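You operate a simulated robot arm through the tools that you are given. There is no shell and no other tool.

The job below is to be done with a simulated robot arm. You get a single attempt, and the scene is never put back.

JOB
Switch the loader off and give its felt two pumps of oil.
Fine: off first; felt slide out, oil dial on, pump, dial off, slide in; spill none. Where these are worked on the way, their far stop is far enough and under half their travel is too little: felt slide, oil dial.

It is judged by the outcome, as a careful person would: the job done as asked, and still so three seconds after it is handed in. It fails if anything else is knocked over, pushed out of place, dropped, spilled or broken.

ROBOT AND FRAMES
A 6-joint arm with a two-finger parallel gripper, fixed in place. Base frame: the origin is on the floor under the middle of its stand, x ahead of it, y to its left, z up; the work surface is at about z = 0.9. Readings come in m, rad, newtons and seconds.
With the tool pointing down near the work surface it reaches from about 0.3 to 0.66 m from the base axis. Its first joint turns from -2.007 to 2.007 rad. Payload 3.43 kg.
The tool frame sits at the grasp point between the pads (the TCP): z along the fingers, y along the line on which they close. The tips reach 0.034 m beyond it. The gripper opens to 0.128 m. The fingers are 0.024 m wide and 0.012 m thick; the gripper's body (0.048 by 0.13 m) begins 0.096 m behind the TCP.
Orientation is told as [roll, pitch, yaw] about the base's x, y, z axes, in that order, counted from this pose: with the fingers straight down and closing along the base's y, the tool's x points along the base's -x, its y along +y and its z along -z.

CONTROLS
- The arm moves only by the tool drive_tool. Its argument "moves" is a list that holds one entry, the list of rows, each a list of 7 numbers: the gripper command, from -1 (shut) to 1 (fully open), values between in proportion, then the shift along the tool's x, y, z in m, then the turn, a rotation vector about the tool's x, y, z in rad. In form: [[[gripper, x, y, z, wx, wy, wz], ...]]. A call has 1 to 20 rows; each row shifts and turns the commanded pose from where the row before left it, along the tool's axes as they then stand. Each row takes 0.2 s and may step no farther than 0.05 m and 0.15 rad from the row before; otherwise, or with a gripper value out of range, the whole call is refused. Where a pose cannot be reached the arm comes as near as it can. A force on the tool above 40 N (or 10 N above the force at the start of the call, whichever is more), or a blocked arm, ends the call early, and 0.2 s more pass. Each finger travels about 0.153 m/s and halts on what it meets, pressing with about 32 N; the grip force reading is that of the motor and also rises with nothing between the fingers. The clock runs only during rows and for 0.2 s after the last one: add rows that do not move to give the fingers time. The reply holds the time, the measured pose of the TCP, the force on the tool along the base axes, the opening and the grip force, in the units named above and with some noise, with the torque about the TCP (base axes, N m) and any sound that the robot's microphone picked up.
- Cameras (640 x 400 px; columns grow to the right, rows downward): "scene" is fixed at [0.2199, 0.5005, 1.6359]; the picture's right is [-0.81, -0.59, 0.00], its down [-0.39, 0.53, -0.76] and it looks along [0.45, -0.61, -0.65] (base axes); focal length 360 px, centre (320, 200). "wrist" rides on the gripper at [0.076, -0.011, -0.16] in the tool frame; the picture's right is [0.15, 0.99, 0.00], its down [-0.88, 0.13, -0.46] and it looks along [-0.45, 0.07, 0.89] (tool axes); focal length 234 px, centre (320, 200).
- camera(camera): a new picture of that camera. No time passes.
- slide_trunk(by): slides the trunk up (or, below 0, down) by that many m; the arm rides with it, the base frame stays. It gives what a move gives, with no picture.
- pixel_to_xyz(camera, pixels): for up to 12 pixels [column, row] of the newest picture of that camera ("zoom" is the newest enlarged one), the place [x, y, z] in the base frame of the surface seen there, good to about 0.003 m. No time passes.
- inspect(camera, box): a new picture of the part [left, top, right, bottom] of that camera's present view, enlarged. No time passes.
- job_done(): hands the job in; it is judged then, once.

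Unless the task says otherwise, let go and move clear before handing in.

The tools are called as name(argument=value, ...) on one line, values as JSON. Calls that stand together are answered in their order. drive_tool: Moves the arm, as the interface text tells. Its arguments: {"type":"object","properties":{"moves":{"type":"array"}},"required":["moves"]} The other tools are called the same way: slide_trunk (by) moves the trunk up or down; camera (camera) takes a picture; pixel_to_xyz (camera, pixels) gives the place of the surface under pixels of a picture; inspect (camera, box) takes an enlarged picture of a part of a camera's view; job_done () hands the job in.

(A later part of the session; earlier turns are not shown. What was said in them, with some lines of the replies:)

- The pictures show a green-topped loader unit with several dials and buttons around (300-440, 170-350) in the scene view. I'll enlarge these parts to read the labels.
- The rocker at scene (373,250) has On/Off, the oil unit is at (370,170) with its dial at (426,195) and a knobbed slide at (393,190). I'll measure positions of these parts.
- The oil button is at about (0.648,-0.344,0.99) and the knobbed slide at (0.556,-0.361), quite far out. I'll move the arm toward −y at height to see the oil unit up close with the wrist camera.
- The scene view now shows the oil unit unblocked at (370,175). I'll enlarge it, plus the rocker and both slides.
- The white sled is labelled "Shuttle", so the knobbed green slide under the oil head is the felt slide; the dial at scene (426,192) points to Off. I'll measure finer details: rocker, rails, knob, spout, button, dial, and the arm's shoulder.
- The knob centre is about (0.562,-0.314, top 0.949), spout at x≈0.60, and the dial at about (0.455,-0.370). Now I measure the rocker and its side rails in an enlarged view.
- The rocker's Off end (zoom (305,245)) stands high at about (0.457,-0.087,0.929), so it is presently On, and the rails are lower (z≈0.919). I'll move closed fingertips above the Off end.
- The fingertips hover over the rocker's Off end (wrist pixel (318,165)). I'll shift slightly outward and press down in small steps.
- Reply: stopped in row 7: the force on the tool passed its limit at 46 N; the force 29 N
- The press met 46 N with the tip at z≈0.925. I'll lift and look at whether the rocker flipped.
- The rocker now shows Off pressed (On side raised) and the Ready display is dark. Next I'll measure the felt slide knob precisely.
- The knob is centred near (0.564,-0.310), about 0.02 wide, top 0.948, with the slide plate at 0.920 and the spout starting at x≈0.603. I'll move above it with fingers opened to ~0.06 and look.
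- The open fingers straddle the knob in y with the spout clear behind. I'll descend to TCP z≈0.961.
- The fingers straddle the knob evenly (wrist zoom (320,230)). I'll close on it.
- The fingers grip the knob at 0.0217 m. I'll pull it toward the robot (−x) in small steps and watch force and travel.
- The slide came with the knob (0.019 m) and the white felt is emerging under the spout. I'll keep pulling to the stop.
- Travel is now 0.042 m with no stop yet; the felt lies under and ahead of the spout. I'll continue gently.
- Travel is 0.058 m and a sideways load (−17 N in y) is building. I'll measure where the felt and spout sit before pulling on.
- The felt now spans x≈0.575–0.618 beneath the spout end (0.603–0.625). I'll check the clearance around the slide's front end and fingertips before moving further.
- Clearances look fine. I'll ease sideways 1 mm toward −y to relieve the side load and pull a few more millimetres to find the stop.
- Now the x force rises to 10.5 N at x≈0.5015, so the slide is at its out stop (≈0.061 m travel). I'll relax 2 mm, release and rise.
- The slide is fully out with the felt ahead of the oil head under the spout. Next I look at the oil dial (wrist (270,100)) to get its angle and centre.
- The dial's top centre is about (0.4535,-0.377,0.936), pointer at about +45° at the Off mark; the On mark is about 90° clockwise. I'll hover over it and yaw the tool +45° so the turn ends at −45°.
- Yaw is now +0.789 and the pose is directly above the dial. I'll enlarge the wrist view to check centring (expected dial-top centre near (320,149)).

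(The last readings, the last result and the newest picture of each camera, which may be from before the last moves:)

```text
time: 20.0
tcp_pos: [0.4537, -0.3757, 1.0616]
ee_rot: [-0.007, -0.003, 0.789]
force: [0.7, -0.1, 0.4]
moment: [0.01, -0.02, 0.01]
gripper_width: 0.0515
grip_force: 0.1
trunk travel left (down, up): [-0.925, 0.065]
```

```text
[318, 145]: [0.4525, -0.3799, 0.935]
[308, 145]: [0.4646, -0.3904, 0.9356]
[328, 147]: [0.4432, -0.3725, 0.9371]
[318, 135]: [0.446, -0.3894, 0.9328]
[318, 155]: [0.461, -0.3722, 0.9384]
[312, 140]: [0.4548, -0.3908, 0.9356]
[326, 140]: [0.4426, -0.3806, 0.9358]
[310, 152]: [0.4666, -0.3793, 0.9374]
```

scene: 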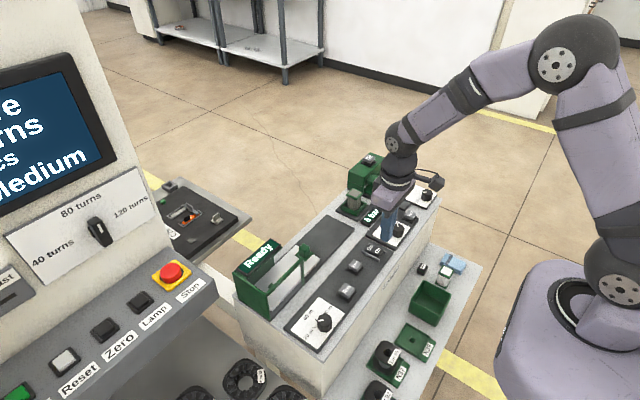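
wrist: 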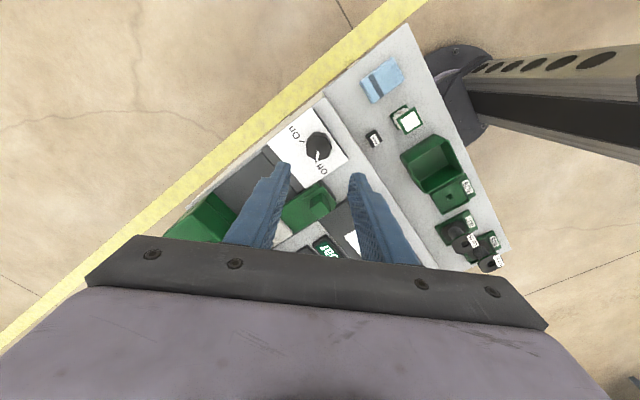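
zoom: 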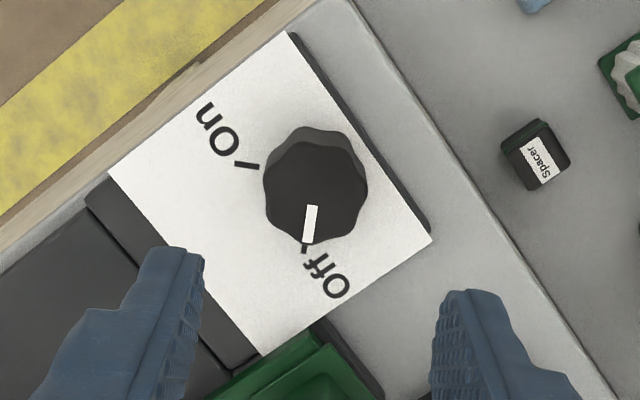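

The dial is centred within about 1 mm of the tool axis, and the marks confirm a +90° turn about tool z goes from Off to On. I'll descend around the dial.

drive_tool(moves=[[[-0.2, 0, 0, 0.04, 0, 0, 0], [-0.2, 0, 0, 0.035, 0, 0, 0], [-0.2, 0, 0, 0.02, 0, 0, 0], [-0.2, 0, 0, 0.014, 0, 0, 0], [-0.2, 0, 0, 0, 0, 0, 0]]])

inspect(camera="wrist", box=[240, 120, 400, 220])

inspect(camera="scene", box=[380, 155, 460, 215])

```text
time: 21.2
tcp_pos: [0.4532, -0.3755, 0.9508]
ee_rot: [-0.007, -0.003, 0.786]
force: [-0.2, -0.6, 0.0]
moment: [-0.01, 0.0, 0.0]
gripper_width: 0.0513
grip_force: 0.0
trunk travel left (down, up): [-0.925, 0.065]
```

```text
4.00 times, centred on (320, 170) of wrist
```

zoom: 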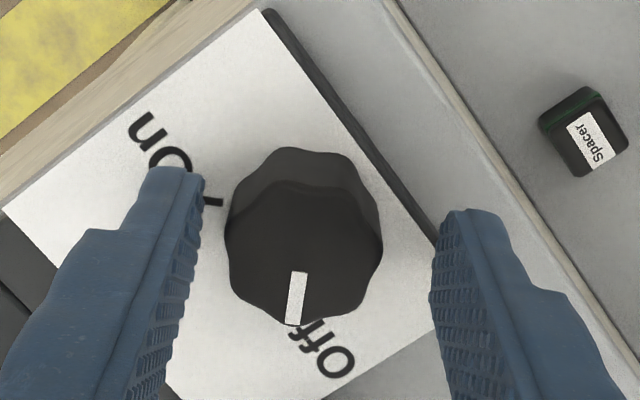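

```text
6.67 times, centred on (420, 185) of scene
```

zoom: 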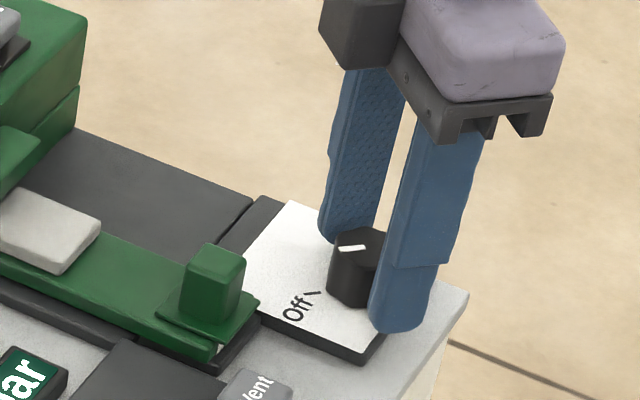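

The dial sits about 2 mm off in the fingers (wrist zoom centre (305,250)). I'll shift by that and close on it.

drive_tool(moves=[[[-0.2, 0.001, -0.002, 0, 0, 0, 0], [-0.2, 0, 0, 0, 0, 0, 0], [-1, 0, 0, 0, 0, 0, 0], [-1, 0, 0, 0, 0, 0, 0], [-1, 0, 0, 0, 0, 0, 0]]])

inspect(camera="wrist", box=[240, 120, 400, 220])

```text
time: 22.4
tcp_pos: [0.4547, -0.3785, 0.9524]
ee_rot: [-0.008, -0.002, 0.788]
force: [4.6, -5.5, 1.7]
moment: [0.22, 0.25, -0.02]
gripper_width: 0.0316
grip_force: 45.2
trunk travel left (down, up): [-0.925, 0.065]
```

```text
4.00 times, centred on (320, 170) of wrist
```

zoom: 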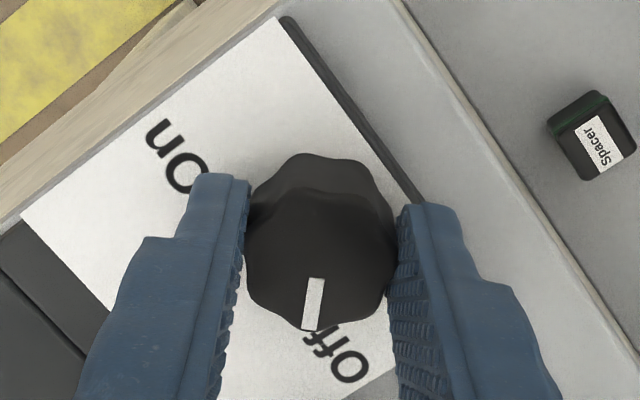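

The dial is held at 0.0316 m. I'll turn +tool z in small steps, first ~0.5 rad, and check.

drive_tool(moves=[[[-1, 0, 0, 0, 0, 0, 0.1], [-1, 0, 0, 0, 0, 0, 0.1], [-1, 0, 0, 0, 0, 0, 0.1], [-1, 0, 0, 0, 0, 0, 0.1], [-1, 0, 0, 0, 0, 0, 0.1], [-1, 0, 0, 0, 0, 0, 0]]])

inspect(camera="wrist", box=[240, 120, 400, 220])

```text
time: 23.8
tcp_pos: [0.4554, -0.3779, 0.953]
ee_rot: [-0.003, -0.006, 0.285]
force: [3.0, -1.4, 8.8]
moment: [0.31, 0.76, 0.02]
gripper_width: 0.0318
grip_force: 45.1
trunk travel left (down, up): [-0.925, 0.065]
```

```text
4.00 times, centred on (320, 170) of wrist
```

zoom: 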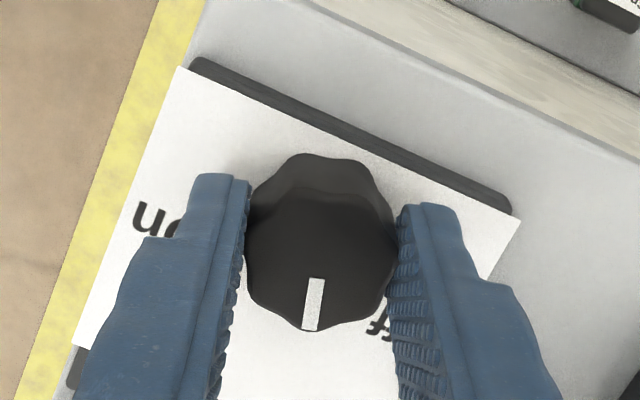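

The dial turns with the fingers (pointer stays in the same place between pads while the card rotates). I'll turn the remaining ~1.07 rad.

drive_tool(moves=[[[-1, 0, 0, 0, 0, 0, 0.1], [-1, 0, 0, 0, 0, 0, 0.1], [-1, 0, 0, 0, 0, 0, 0.1], [-1, 0, 0, 0, 0, 0, 0.1], [-1, 0, 0, 0, 0, 0, 0.1], [-1, 0, 0, 0, 0, 0, 0.1], [-1, 0, 0, 0, 0, 0, 0.1], [-1, 0, 0, 0, 0, 0, 0.1], [-1, 0, 0, 0, 0, 0, 0.1], [-1, 0, 0, 0, 0, 0, 0.1], [-1, 0, 0, 0, 0, 0, 0.07], [-1, 0, 0, 0, 0, 0, 0]]])

inspect(camera="wrist", box=[240, 120, 400, 220])

inspect(camera="scene", box=[340, 140, 450, 220])

```text
time: 26.4
tcp_pos: [0.4558, -0.3777, 0.9521]
ee_rot: [0.005, -0.006, -0.783]
force: [-2.6, -0.4, 5.5]
moment: [-0.78, -0.03, 0.15]
gripper_width: 0.0315
grip_force: 44.9
trunk travel left (down, up): [-0.925, 0.065]
```

```text
4.00 times, centred on (320, 170) of wrist
```

zoom: 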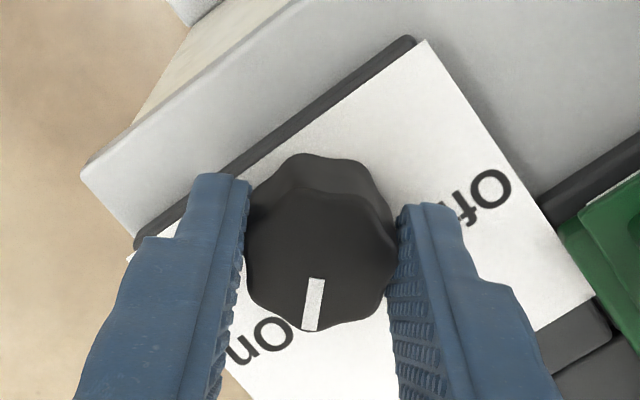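

```text
5.00 times, centred on (395, 180) of scene
```

zoom: 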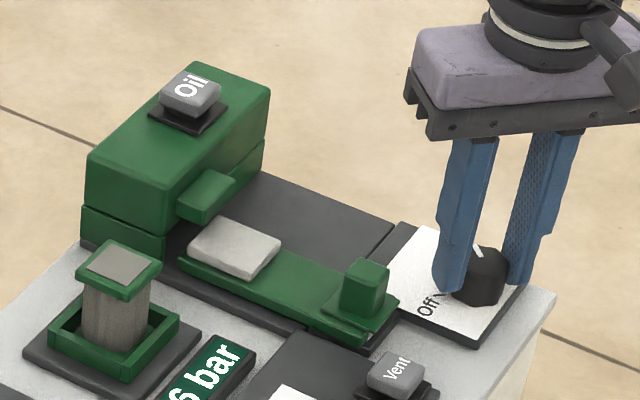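

The pointer now points at On (wrist zoom (315,305) beside the On label), yaw −0.783. I'll release with a limited opening and rise.

drive_tool(moves=[[[-0.3, 0, 0, 0, 0, 0, 0], [-0.3, 0, 0, 0, 0, 0, 0], [-0.3, 0, 0, -0.02, 0, 0, 0], [-0.3, 0, 0, -0.04, 0, 0, 0], [-0.3, 0, 0, -0.04, 0, 0, 0], [-0.3, 0, 0, -0.04, 0, 0, 0], [-0.3, 0, 0, 0, 0, 0, 0]]])

camera(camera="wrist")

inspect(camera="scene", box=[340, 140, 450, 220])

```text
time: 28.0
tcp_pos: [0.4548, -0.3777, 1.0932]
ee_rot: [0.004, -0.005, -0.786]
force: [0.4, 0.0, -0.2]
moment: [0.02, 0.0, 0.0]
gripper_width: 0.0446
grip_force: 0.0
trunk travel left (down, up): [-0.925, 0.065]
```

```text
taken
```

wrist: 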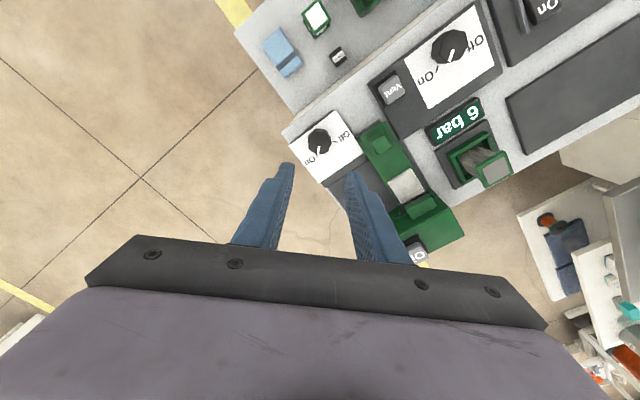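

```text
5.00 times, centred on (395, 180) of scene
```

zoom: 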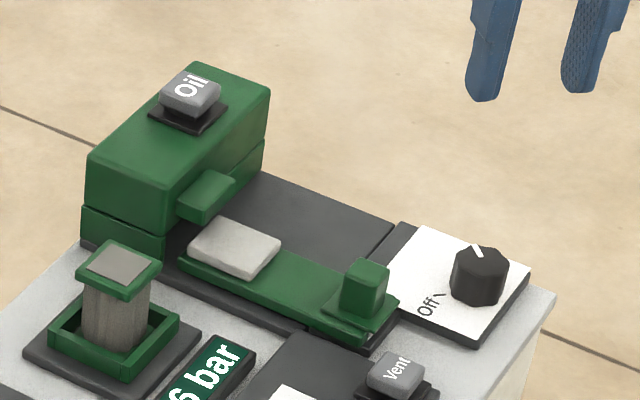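

The dial now points to On and the slide remains out. Next I measure the Oil button precisely for pressing.

inspect(camera="scene", box=[345, 140, 401, 175])

pixel_to_xyz(camera="zoom", pixels=[[270, 210], [240, 215], [305, 220], [270, 190], [270, 235], [230, 260], [320, 260], [270, 280], [200, 330], [350, 180], [270, 160], [420, 230]])

```text
11.43 times, centred on (373, 158) of scene
```

zoom: 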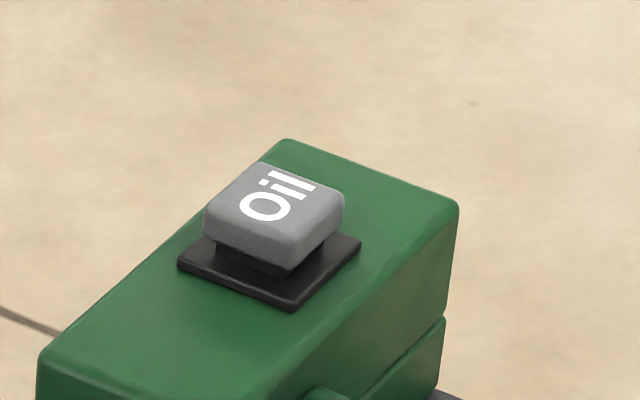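

```text
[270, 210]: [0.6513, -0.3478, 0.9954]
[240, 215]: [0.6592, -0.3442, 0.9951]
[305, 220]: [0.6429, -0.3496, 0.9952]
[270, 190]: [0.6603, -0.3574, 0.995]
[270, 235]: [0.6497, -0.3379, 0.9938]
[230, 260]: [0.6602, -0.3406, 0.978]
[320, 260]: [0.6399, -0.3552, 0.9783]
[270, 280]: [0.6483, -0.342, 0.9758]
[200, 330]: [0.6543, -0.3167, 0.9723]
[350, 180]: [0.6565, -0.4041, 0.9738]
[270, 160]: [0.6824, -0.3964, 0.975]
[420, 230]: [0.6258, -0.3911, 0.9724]
```

The Oil button's top centre is about (0.652,-0.349,0.995), 0.74 m out, so I'll tilt the fingers outward ~30°. First I close, rise, yaw to the radial direction and tilt at the present spot.

drive_tool(moves=[[[-1, 0, 0, -0.04, 0, 0, 0], [-1, 0, 0, 0, 0, 0, -0.148], [-1, 0, 0, 0, 0, 0, -0.148], [-1, 0, 0, 0, 0, -0.13, 0], [-1, 0, 0, 0, 0, -0.13, 0], [-1, 0, 0, 0, 0, -0.13, 0], [-1, 0, 0, 0, 0, -0.13, 0], [-1, 0, 0, 0, 0, 0, 0]]])

camera(camera="scene")

camera(camera="wrist")

```text
time: 29.8
tcp_pos: [0.4538, -0.3783, 1.1315]
ee_rot: [0.003, -0.53, -0.489]
force: [-0.3, 1.1, 0.4]
moment: [0.02, -0.01, 0.0]
gripper_width: 0.0001
grip_force: 31.7
trunk travel left (down, up): [-0.925, 0.065]
```

```text
taken
```

scene: 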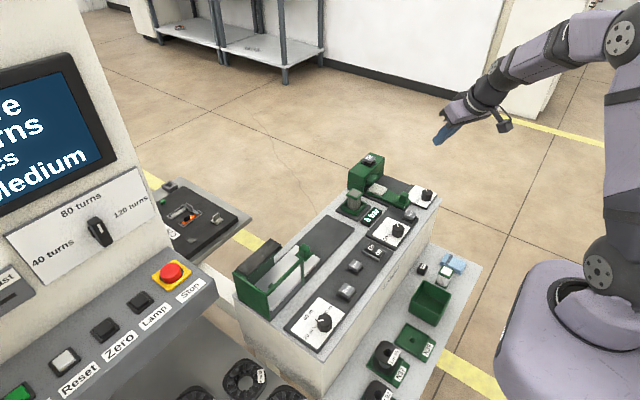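

```text
taken
```

wrist: 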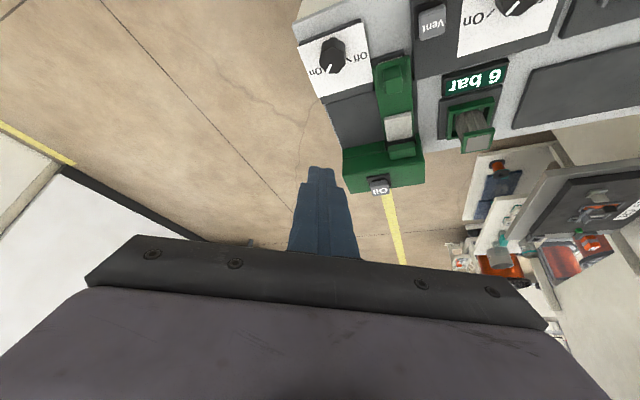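

The tool is tilted outward (pitch −0.53, yaw −0.489). I'll travel to ~3 cm above the Oil button with closed fingers.

drive_tool(moves=[[[-1, -0.0157, 0.0199, 0.023, 0, 0, 0], [-1, -0.0157, 0.0199, 0.023, 0, 0, 0], [-1, -0.0157, 0.0199, 0.023, 0, 0, 0], [-1, -0.0157, 0.0199, 0.023, 0, 0, 0], [-1, -0.0157, 0.0199, 0.023, 0, 0, 0], [-1, -0.0157, 0.0199, 0.023, 0, 0, 0], [-1, 0, 0, 0, 0, 0, 0]]])

inspect(camera="scene", box=[320, 90, 440, 200])

camera(camera="wrist")

```text
time: 31.4
tcp_pos: [0.6436, -0.3433, 1.0589]
ee_rot: [0.002, -0.526, -0.487]
force: [0.1, -0.4, -0.5]
moment: [-0.02, -0.04, 0.0]
gripper_width: 0.0
grip_force: 32.3
trunk travel left (down, up): [-0.925, 0.065]
```

```text
3.64 times, centred on (380, 145) of scene
```

zoom: 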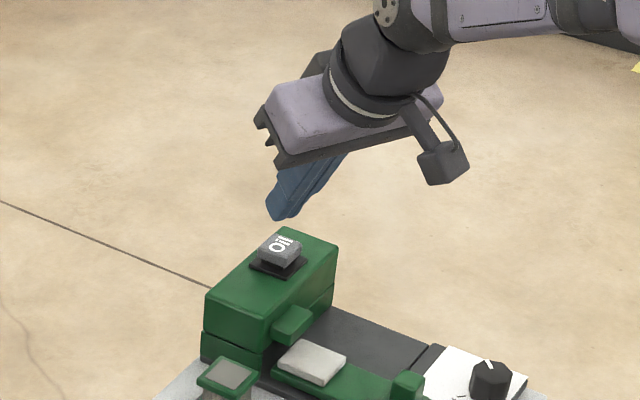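

```text
taken
```

wrist: 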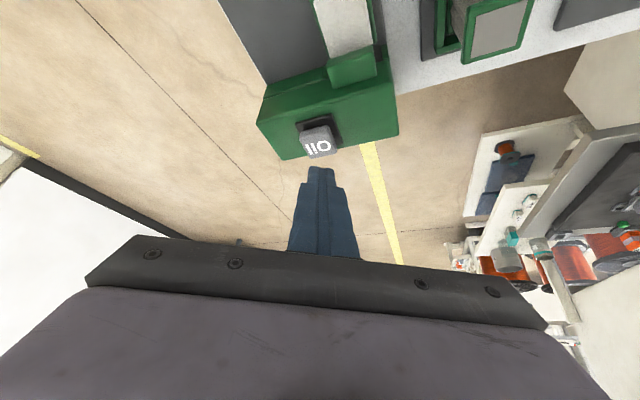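

The fingertips are right above the button (wrist (320,168) vs button (318,140)), with ~2.8 cm to contact. I'll press straight down in small steps.

drive_tool(moves=[[[-1, 0.0075, 0, 0.013, 0, 0, 0], [-1, 0.0045, 0, 0.0078, 0, 0, 0], [-1, 0.0015, 0, 0.0026, 0, 0, 0], [-1, 0.0015, 0, 0.0026, 0, 0, 0], [-1, 0.0015, 0, 0.0026, 0, 0, 0]]])

inspect(camera="scene", box=[335, 130, 425, 200])

```text
time: 32.6
tcp_pos: [0.6425, -0.3433, 1.0274]
ee_rot: [0.003, -0.527, -0.489]
force: [0.3, -0.1, 2.4]
moment: [-0.04, 0.0, 0.0]
gripper_width: 0.0
grip_force: 32.1
trunk travel left (down, up): [-0.925, 0.065]
```

```text
5.71 times, centred on (380, 165) of scene
```

zoom: 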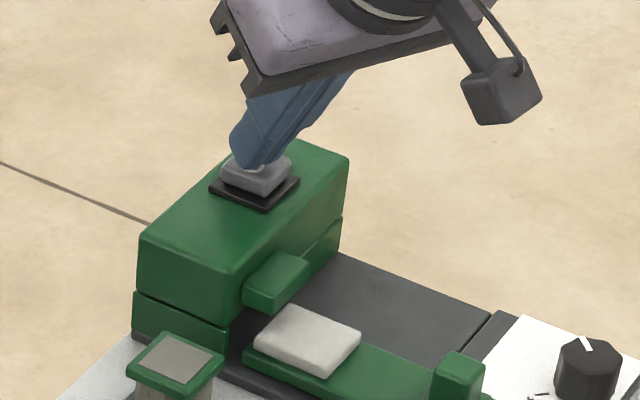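

Contact just begins (2.4 N). I'll press on in 2–3 mm steps.

drive_tool(moves=[[[-1, 0.0012, 0, 0.0022, 0, 0, 0], [-1, 0.0012, 0, 0.0022, 0, 0, 0], [-1, 0, 0, 0, 0, 0, 0]]])

inspect(camera="scene", box=[335, 130, 425, 200])

```text
time: 33.4
tcp_pos: [0.6437, -0.3432, 1.0239]
ee_rot: [0.005, -0.527, -0.489]
force: [-2.4, -1.9, 4.7]
moment: [-0.04, 0.08, -0.03]
gripper_width: 0.0
grip_force: 31.9
trunk travel left (down, up): [-0.925, 0.065]
heard: click
```

```text
5.71 times, centred on (380, 165) of scene
```

zoom: 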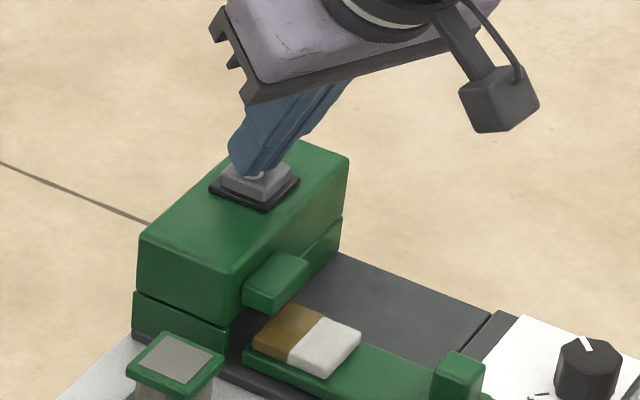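

A click was heard and half of the felt turned oil-brown: one pump counted. I'll lift fully clear of the button and check.

drive_tool(moves=[[[-1, -0.005, 0, -0.00865, 0, 0, 0], [-1, -0.005, 0, -0.00865, 0, 0, 0], [-1, 0, 0, 0, 0, 0, 0], [-1, 0, 0, 0, 0, 0, 0]]])

inspect(camera="scene", box=[335, 130, 425, 200])

```text
time: 34.4
tcp_pos: [0.6447, -0.3425, 1.0426]
ee_rot: [0.002, -0.527, -0.489]
force: [-0.3, -0.6, 0.4]
moment: [0.0, -0.01, 0.0]
gripper_width: 0.0001
grip_force: 31.7
trunk travel left (down, up): [-0.925, 0.065]
```

```text
5.71 times, centred on (380, 165) of scene
```

zoom: 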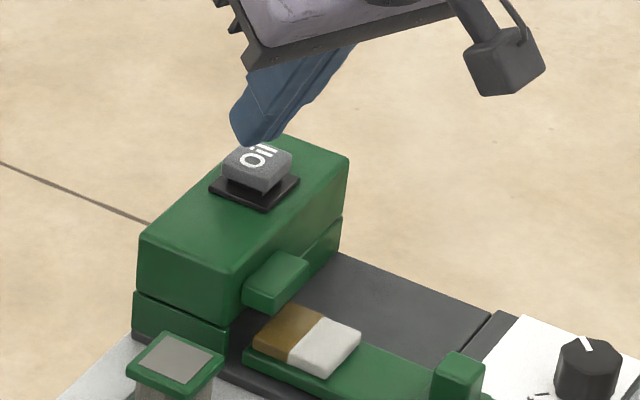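

The button has popped back up and the felt is half oiled. Now the second press, to the same depth.

drive_tool(moves=[[[-1, 0.005, 0, 0.00865, 0, 0, 0], [-1, 0.0015, 0, 0.0026, 0, 0, 0], [-1, 0.0012, 0, 0.0022, 0, 0, 0], [-1, 0.0012, 0, 0.0022, 0, 0, 0], [-1, 0.0012, 0, 0.0022, 0, 0, 0], [-1, 0, 0, 0, 0, 0, 0]]])

inspect(camera="scene", box=[335, 130, 425, 200])

```text
time: 35.8
tcp_pos: [0.644, -0.3438, 1.0218]
ee_rot: [0.002, -0.53, -0.488]
force: [0.7, -0.5, 5.8]
moment: [-0.03, -0.06, 0.01]
gripper_width: 0.0
grip_force: 31.7
trunk travel left (down, up): [-0.925, 0.065]
heard: click
```

```text
5.71 times, centred on (380, 165) of scene
```

zoom: 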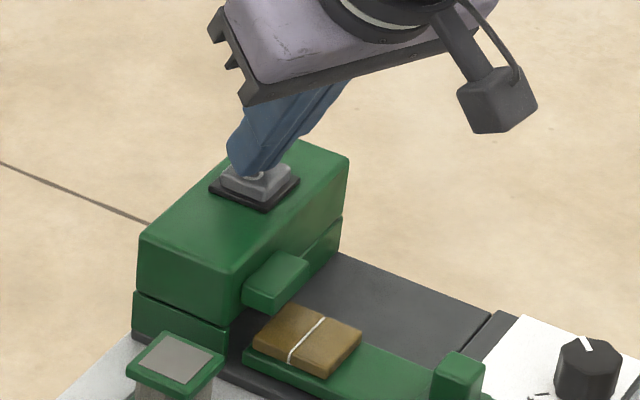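

A second click and the whole felt is brown: two pumps given. I'll lift off, retreat back over the dial and restore the vertical tool at yaw −45°.

drive_tool(moves=[[[-1, -0.01, 0, -0.0173, 0, 0, 0], [-1, -0.01, 0, -0.0173, 0, 0, 0], [-1, 0.0157, -0.0199, -0.023, 0, 0, 0], [-1, 0.0157, -0.0199, -0.023, 0, 0, 0], [-1, 0.0157, -0.0199, -0.023, 0, 0, 0], [-1, 0.0157, -0.0199, -0.023, 0, 0, 0], [-1, 0.0157, -0.0199, -0.023, 0, 0, 0], [-1, 0.0157, -0.0199, -0.023, 0, 0, 0], [-0.2, 0, 0, 0, 0, 0.13, 0], [-0.2, 0, 0, 0, 0, 0.13, 0], [-0.2, 0, 0, 0, 0, 0.13, 0], [-0.2, 0, 0, 0, 0, 0.13, 0], [-0.2, 0, 0, 0, 0, 0, 0.148], [-0.2, 0, 0, 0, 0, 0, 0.148], [-0.2, 0, 0, 0, 0, 0, 0]]])

camera(camera="wrist")

inspect(camera="scene", box=[335, 130, 445, 210])

```text
time: 39.0
tcp_pos: [0.4539, -0.3787, 1.1345]
ee_rot: [0.006, -0.008, -0.785]
force: [-0.1, 0.1, 0.0]
moment: [0.03, -0.01, -0.02]
gripper_width: 0.0512
grip_force: 0.0
trunk travel left (down, up): [-0.925, 0.065]
```

```text
taken
```

wrist: 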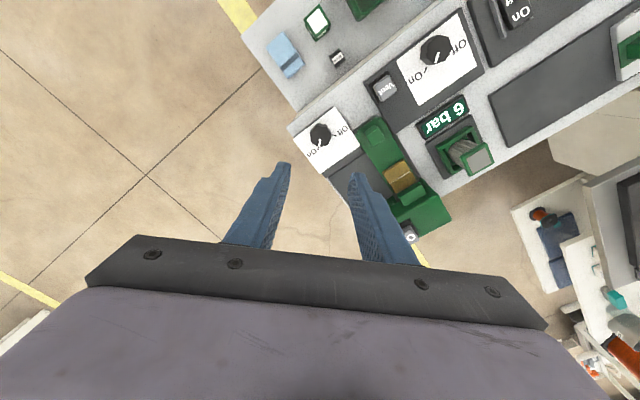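

```text
5.00 times, centred on (390, 170) of scene
```

zoom: 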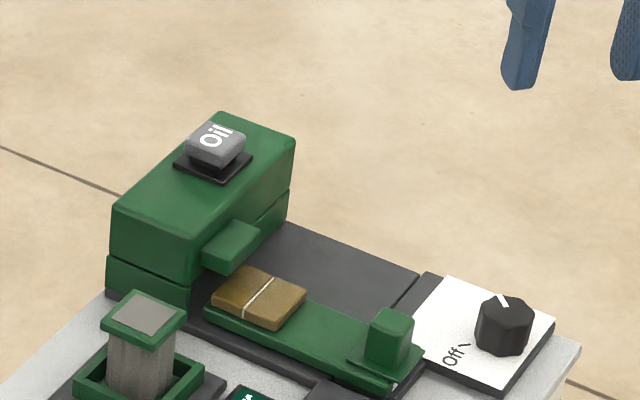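

The felt stays brown and nothing spilled on the plates. I'll descend around the dial again at yaw −0.785.

drive_tool(moves=[[[-0.25, 0, 0.001, 0.045, 0, 0, 0], [-0.25, 0, 0, 0.045, 0, 0, 0], [-0.25, 0, 0, 0.045, 0, 0, 0], [-0.25, 0, 0, 0.03, 0, 0, 0], [-0.25, 0, 0, 0.0165, 0, 0, 0], [-0.25, 0, 0, 0, 0, 0, 0]]])

inspect(camera="wrist", box=[240, 120, 400, 220])

inspect(camera="scene", box=[380, 155, 460, 215])

```text
time: 40.4
tcp_pos: [0.4557, -0.3774, 0.9535]
ee_rot: [0.006, -0.005, -0.783]
force: [-0.3, -0.4, -0.3]
moment: [0.03, -0.02, 0.03]
gripper_width: 0.048
grip_force: 0.0
trunk travel left (down, up): [-0.925, 0.065]
```

```text
4.00 times, centred on (320, 170) of wrist
```

zoom: 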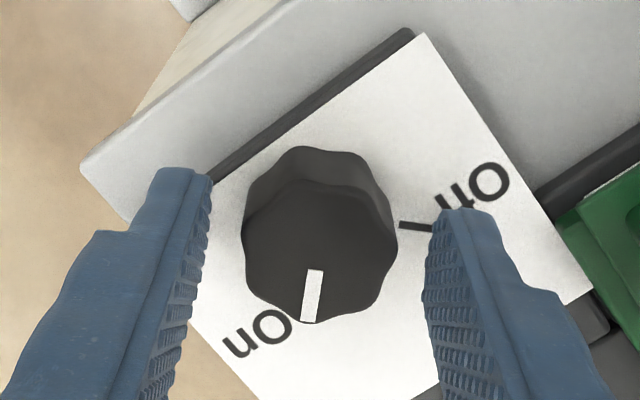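

```text
6.67 times, centred on (420, 185) of scene
```

zoom: 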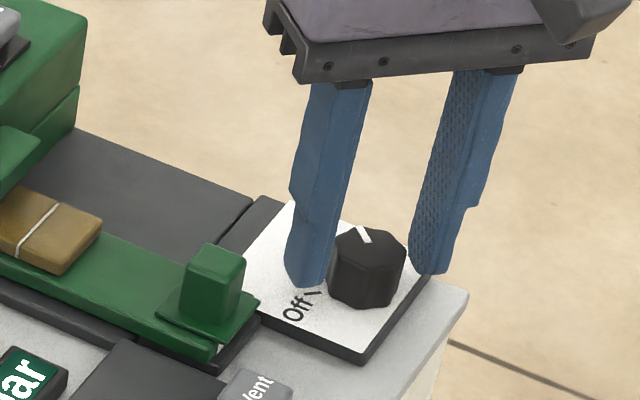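

The dial is centred between the fingers. I'll close and turn it back (−tool z) toward Off.

drive_tool(moves=[[[-1, 0, 0, 0, 0, 0, 0], [-1, 0, 0, 0, 0, 0, 0], [-1, 0, 0, 0, 0, 0, 0], [-1, 0, 0, 0, 0, 0, -0.1], [-1, 0, 0, 0, 0, 0, -0.1], [-1, 0, 0, 0, 0, 0, -0.1], [-1, 0, 0, 0, 0, 0, -0.1], [-1, 0, 0, 0, 0, 0, -0.1], [-1, 0, 0, 0, 0, 0, -0.1], [-1, 0, 0, 0, 0, 0, -0.1], [-1, 0, 0, 0, 0, 0, -0.1], [-1, 0, 0, 0, 0, 0, -0.1], [-1, 0, 0, 0, 0, 0, -0.1], [-1, 0, 0, 0, 0, 0, -0.1], [-1, 0, 0, 0, 0, 0, -0.1], [-1, 0, 0, 0, 0, 0, -0.1], [-1, 0, 0, 0, 0, 0, -0.1], [-1, 0, 0, 0, 0, 0, -0.1], [-1, 0, 0, 0, 0, 0, 0]]])

inspect(camera="wrist", box=[240, 120, 400, 220])

```text
time: 44.4
tcp_pos: [0.4558, -0.3772, 0.9536]
ee_rot: [-0.008, -0.004, 0.72]
force: [-3.5, -5.1, 16.3]
moment: [0.72, -0.22, 0.03]
gripper_width: 0.0313
grip_force: 44.8
trunk travel left (down, up): [-0.925, 0.065]
```

```text
4.00 times, centred on (320, 170) of wrist
```

zoom: 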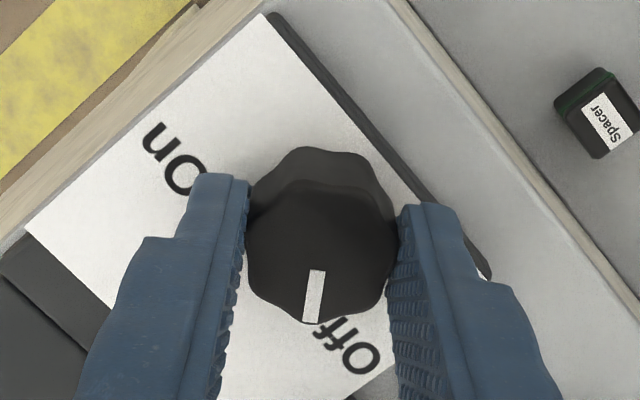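

Yaw is 0.72, about 4° short of the original Off position. I'll finish the turn with a slight extra to reach the stop.

drive_tool(moves=[[[-1, 0, 0, 0, 0, 0, -0.035], [-1, 0, 0, 0, 0, 0, -0.035], [-1, 0, 0, 0, 0, 0, -0.02], [-1, 0, 0, 0, 0, 0, 0]]])

inspect(camera="wrist", box=[240, 120, 400, 220])

```text
time: 45.4
tcp_pos: [0.4564, -0.3787, 0.953]
ee_rot: [-0.011, -0.005, 0.806]
force: [3.7, -7.7, 14.2]
moment: [0.28, -0.04, -0.54]
gripper_width: 0.0317
grip_force: 45.1
trunk travel left (down, up): [-0.925, 0.065]
```

```text
4.00 times, centred on (320, 170) of wrist
```

zoom: 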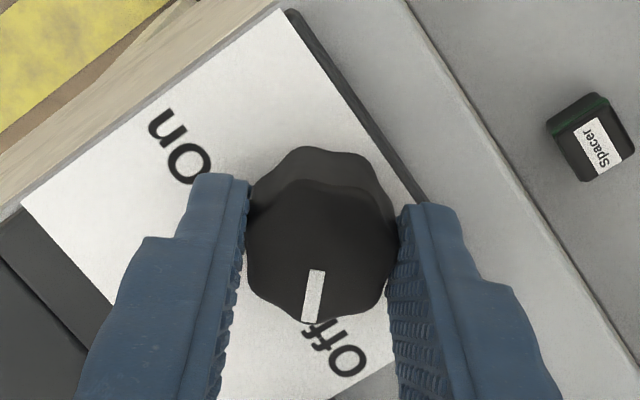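

The torque about z has risen to −0.54 N·m, so the dial is at its Off stop. I'll open and rise.

drive_tool(moves=[[[-0.2, 0, 0, 0, 0, 0, 0], [-0.2, 0, 0, 0, 0, 0, 0], [-0.2, 0, 0, -0.02, 0, 0, 0], [-0.2, 0, 0, -0.04, 0, 0, 0], [-0.2, 0, 0, -0.045, 0, 0, 0], [-0.2, 0, 0, 0, 0, 0, 0]]])

inspect(camera="wrist", box=[260, 100, 380, 200])

inspect(camera="scene", box=[340, 140, 450, 220])

```text
time: 46.8
tcp_pos: [0.4541, -0.3764, 1.0602]
ee_rot: [-0.004, -0.002, 0.807]
force: [0.1, -0.8, 0.5]
moment: [-0.03, 0.02, 0.0]
gripper_width: 0.0513
grip_force: 0.1
trunk travel left (down, up): [-0.925, 0.065]
```

```text
4.00 times, centred on (320, 150) of wrist
```

zoom: 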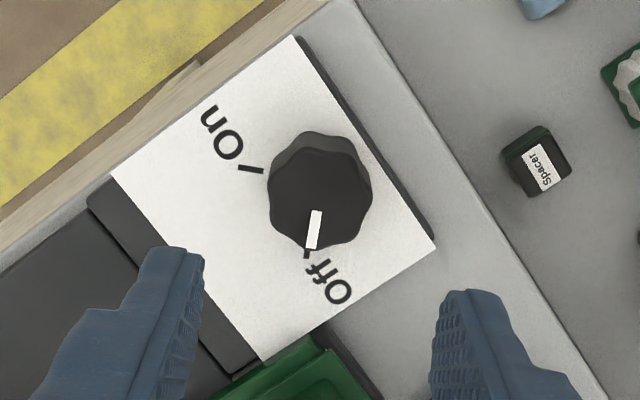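

```text
5.00 times, centred on (395, 180) of scene
```

zoom: 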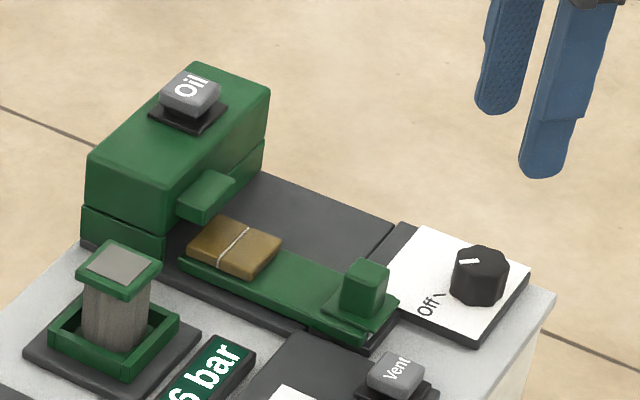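

The dial points to Off again (wrist zoom pointer at the Off tick). Now I yaw back to 0 and hover above the slide knob.

drive_tool(moves=[[[-0.2, 0, 0, 0, 0, 0, 0.1345], [-0.2, 0, 0, 0, 0, 0, 0.1345], [-0.2, 0, 0, 0, 0, 0, 0.1345], [-0.2, 0, 0, 0, 0, 0, 0.1345], [-0.2, 0, 0, 0, 0, 0, 0.1345], [-0.2, 0, 0, 0, 0, 0, 0.1345], [-0.2, -0.024, 0.032, 0, 0, 0, 0], [-0.2, -0.024, 0.032, 0, 0, 0, 0], [-0.2, 0, 0, 0, 0, 0, 0]]])

inspect(camera="wrist", box=[220, 100, 420, 240])

```text
time: 48.8
tcp_pos: [0.5042, -0.3132, 1.0591]
ee_rot: [-0.001, -0.009, -0.003]
force: [-0.5, -0.2, 0.2]
moment: [0.03, -0.02, -0.01]
gripper_width: 0.0513
grip_force: 0.2
trunk travel left (down, up): [-0.925, 0.065]
```

```text
2.86 times, centred on (320, 170) of wrist
```

zoom: 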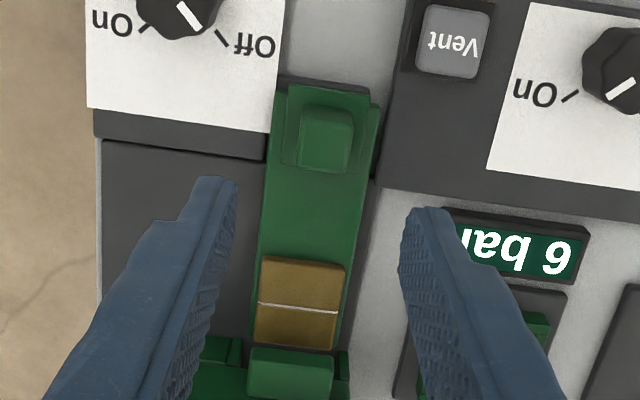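

The knob lies below between the fingers (zoom (325,135)). I'll descend and grip it.

drive_tool(moves=[[[-0.2, 0, 0.001, 0.04, 0, 0, 0], [-0.2, 0, 0, 0.03, 0, 0, 0], [-0.2, 0, 0, 0.0175, 0, 0, 0], [-0.2, 0, 0, 0.01, 0, 0, 0], [-0.2, 0, 0, 0, 0, 0, 0], [-1, 0, 0, 0, 0, 0, 0], [-1, 0, 0, 0, 0, 0, 0], [-1, 0, 0, 0, 0, 0, 0]]])

inspect(camera="wrist", box=[220, 100, 420, 240])

```text
time: 50.6
tcp_pos: [0.5036, -0.3106, 0.9623]
ee_rot: [-0.002, -0.008, 0.0]
force: [0.4, 6.6, -0.7]
moment: [0.53, -0.66, 0.11]
gripper_width: 0.022
grip_force: 44.9
trunk travel left (down, up): [-0.925, 0.065]
```

```text
2.86 times, centred on (320, 170) of wrist
```

zoom: 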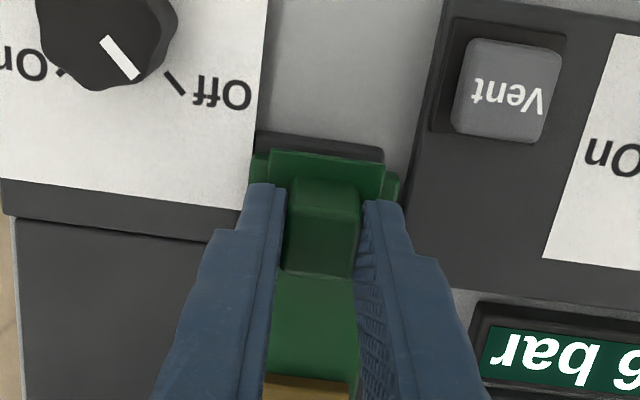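

The knob is gripped (0.022 m). I'll push the slide in (+x) in small steps with a slight +y drift to follow its rail.

drive_tool(moves=[[[-1, -0.005, 0.0002, 0, 0, 0, 0], [-1, -0.005, 0.0002, 0, 0, 0, 0], [-1, -0.005, 0.0002, 0, 0, 0, 0], [-1, -0.005, 0.0002, 0, 0, 0, 0], [-1, -0.005, 0.0002, 0, 0, 0, 0], [-1, -0.005, 0.0002, 0, 0, 0, 0], [-1, -0.005, 0.0002, 0, 0, 0, 0], [-1, -0.005, 0.0002, 0, 0, 0, 0], [-1, -0.005, 0.0002, 0, 0, 0, 0], [-1, -0.005, 0.0002, 0, 0, 0, 0], [-1, 0, 0, 0, 0, 0, 0]]])

inspect(camera="scene", box=[340, 140, 440, 220])

```text
time: 53.0
tcp_pos: [0.5554, -0.3116, 0.9624]
ee_rot: [-0.004, -0.014, 0.001]
force: [-0.6, -6.2, 11.9]
moment: [0.27, 1.28, 0.17]
gripper_width: 0.0217
grip_force: 44.8
trunk travel left (down, up): [-0.925, 0.065]
```

```text
5.00 times, centred on (390, 180) of scene
```

zoom: 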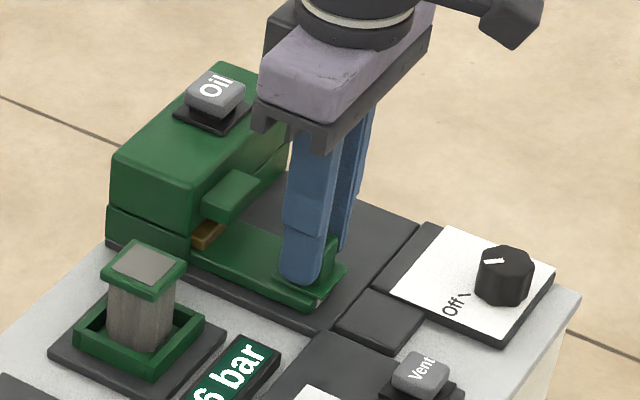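

The slide is mostly in (x 0.5554). I'll push on gently to the inner stop.

drive_tool(moves=[[[-1, -0.003, 0, 0, 0, 0, 0], [-1, -0.003, 0, 0, 0, 0, 0], [-1, -0.003, 0, 0, 0, 0, 0], [-1, -0.002, 0, 0, 0, 0, 0], [-1, 0, 0, 0, 0, 0, 0]]])

inspect(camera="scene", box=[340, 140, 440, 220])

```text
time: 54.2
tcp_pos: [0.5656, -0.3127, 0.9611]
ee_rot: [-0.002, -0.01, -0.001]
force: [-0.8, -8.4, 7.6]
moment: [0.01, -1.35, 0.07]
gripper_width: 0.0218
grip_force: 45.2
trunk travel left (down, up): [-0.925, 0.065]
```

```text
5.00 times, centred on (390, 180) of scene
```

zoom: 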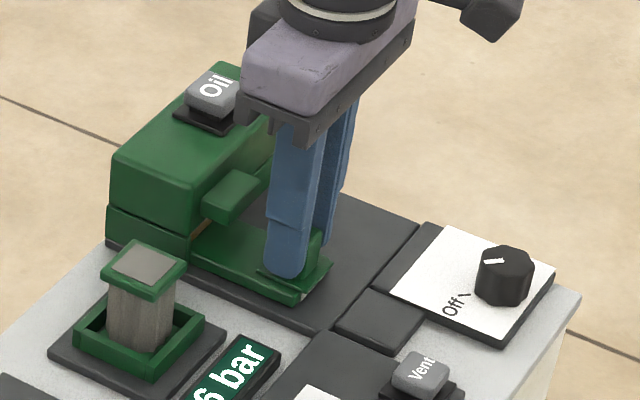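

The slide is at x≈0.5656 and the felt is under the head. I'll push 3 mm more to confirm the stop.

drive_tool(moves=[[[-1, -0.0015, 0, 0, 0, 0, 0], [-1, -0.0015, 0, 0, 0, 0, 0], [-1, 0, 0, 0, 0, 0, 0]]])

```text
time: 55.0
tcp_pos: [0.5659, -0.3123, 0.9605]
ee_rot: [0.001, -0.005, 0.0]
force: [-11.0, -10.0, 7.5]
moment: [-0.11, -0.13, 0.09]
gripper_width: 0.0218
grip_force: 44.9
trunk travel left (down, up): [-0.925, 0.065]
```

The x force hits −11 N with no further motion: the slide is at its inner stop. I'll open in place and rise clear.

drive_tool(moves=[[[-0.2, 0, 0, 0, 0, 0, 0], [-0.2, 0, 0, 0, 0, 0, 0], [-0.2, 0, 0, -0.02, 0, 0, 0], [-0.2, 0, 0, -0.04, 0, 0, 0], [-0.2, 0, 0, -0.045, 0, 0, 0], [-0.2, 0.04, 0, -0.03, 0, 0, 0], [-0.2, 0.04, 0, -0.03, 0, 0, 0], [-0.2, 0.04, 0, 0, 0, 0, 0], [-0.2, 0, 0, 0, 0, 0, 0]]])

inspect(camera="scene", box=[335, 140, 445, 220])

camera(camera="scene")

camera(camera="wrist")

```text
time: 57.0
tcp_pos: [0.4449, -0.3092, 1.1234]
ee_rot: [-0.003, -0.007, 0.002]
force: [0.0, 0.0, -0.4]
moment: [0.01, 0.02, -0.01]
gripper_width: 0.0511
grip_force: 0.1
trunk travel left (down, up): [-0.925, 0.065]
```

```text
5.00 times, centred on (390, 180) of scene
```

zoom: 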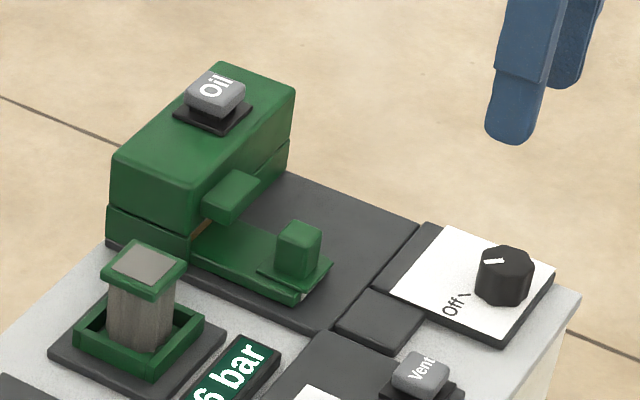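

```text
taken
```

scene: 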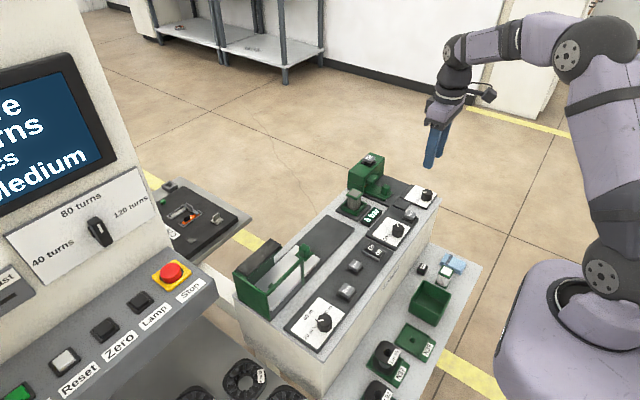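

```text
taken
```

wrist: 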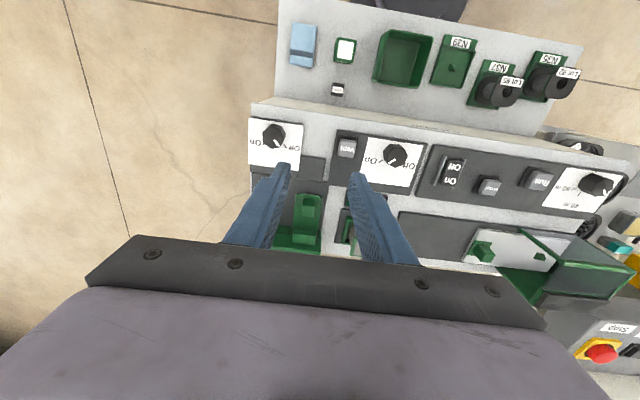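

Everything appears restored: slide in, dial Off, displays of the loader dark. I'll verify the knob position, the dial and the rocker once more at high zoom.

inspect(camera="scene", box=[360, 165, 408, 203])

pixel_to_xyz(camera="zoom", pixels=[[340, 226], [300, 232], [350, 250], [320, 280], [340, 338], [330, 360], [120, 220], [150, 205]])

inspect(camera="scene", box=[335, 200, 445, 300])

inspect(camera="wrist", box=[240, 100, 340, 180])

```text
10.53 times, centred on (384, 184) of scene
```

zoom: 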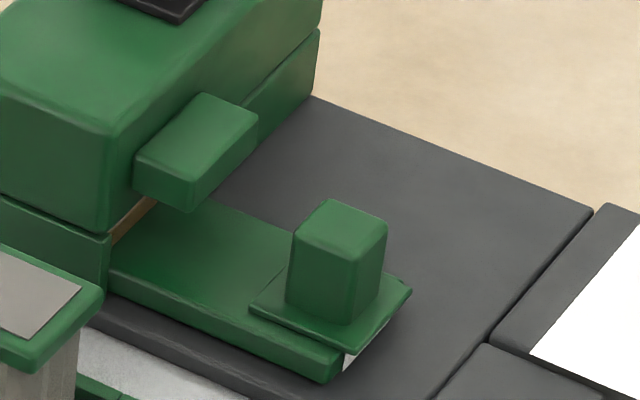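

```text
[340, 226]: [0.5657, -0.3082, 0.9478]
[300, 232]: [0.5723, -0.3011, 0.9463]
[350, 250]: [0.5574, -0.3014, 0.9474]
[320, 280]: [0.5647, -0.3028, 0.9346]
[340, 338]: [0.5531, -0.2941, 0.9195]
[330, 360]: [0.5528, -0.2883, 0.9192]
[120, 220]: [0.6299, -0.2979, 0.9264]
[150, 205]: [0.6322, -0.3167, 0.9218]
```

```text
4.00 times, centred on (390, 250) of scene
```

zoom: 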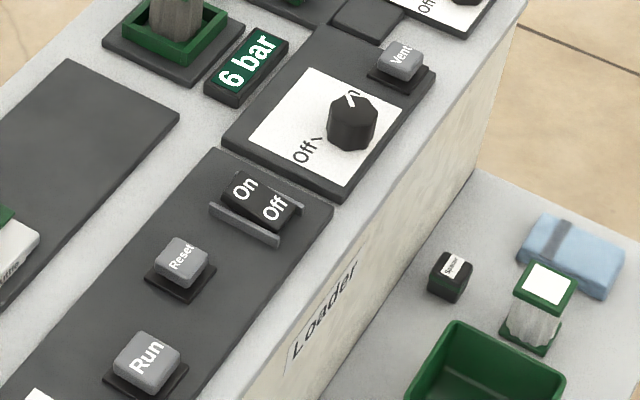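

```text
5.00 times, centred on (290, 140) of wrist
```

zoom: 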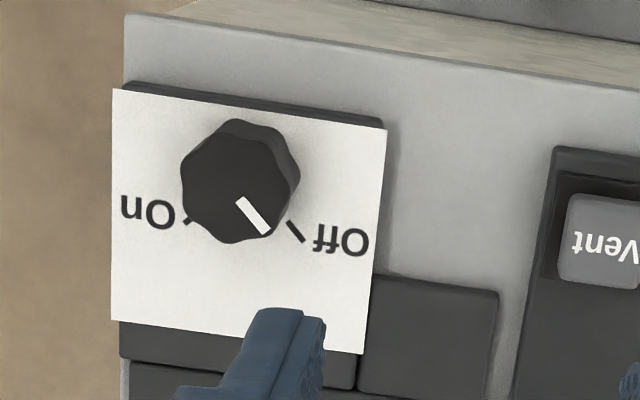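

The knob is back at its starting place (about 0.565,-0.309), the oil dial points to Off, the rocker is Off with the display dark, the felt is fully oiled, and nothing was spilled or shifted. The arm is clear, so I hand in the job.

job_done()

```text
The job is handed in.
```

The loader is off and its felt has had two pumps of oil. I handed the job in with the arm clear.

- **Off first:** I pressed the rocker to Off before anything else, and the "Ready" display went dark.
- **Felt slide out:** I pulled the slide to its far stop, about 6 cm, which put the felt under the spout.
- **Oil dial and pumps:** I turned the dial to On and pressed the Oil button twice. Each press gave a click and turned another half of the felt brown.
- **Dial off, slide in:** I turned the dial back to its Off stop. I then pushed the slide in to its inner stop, where the knob measures the same as at the start.

In the final pictures I saw no spilled oil and nothing else moved, and the air dial still reads 6 bar.
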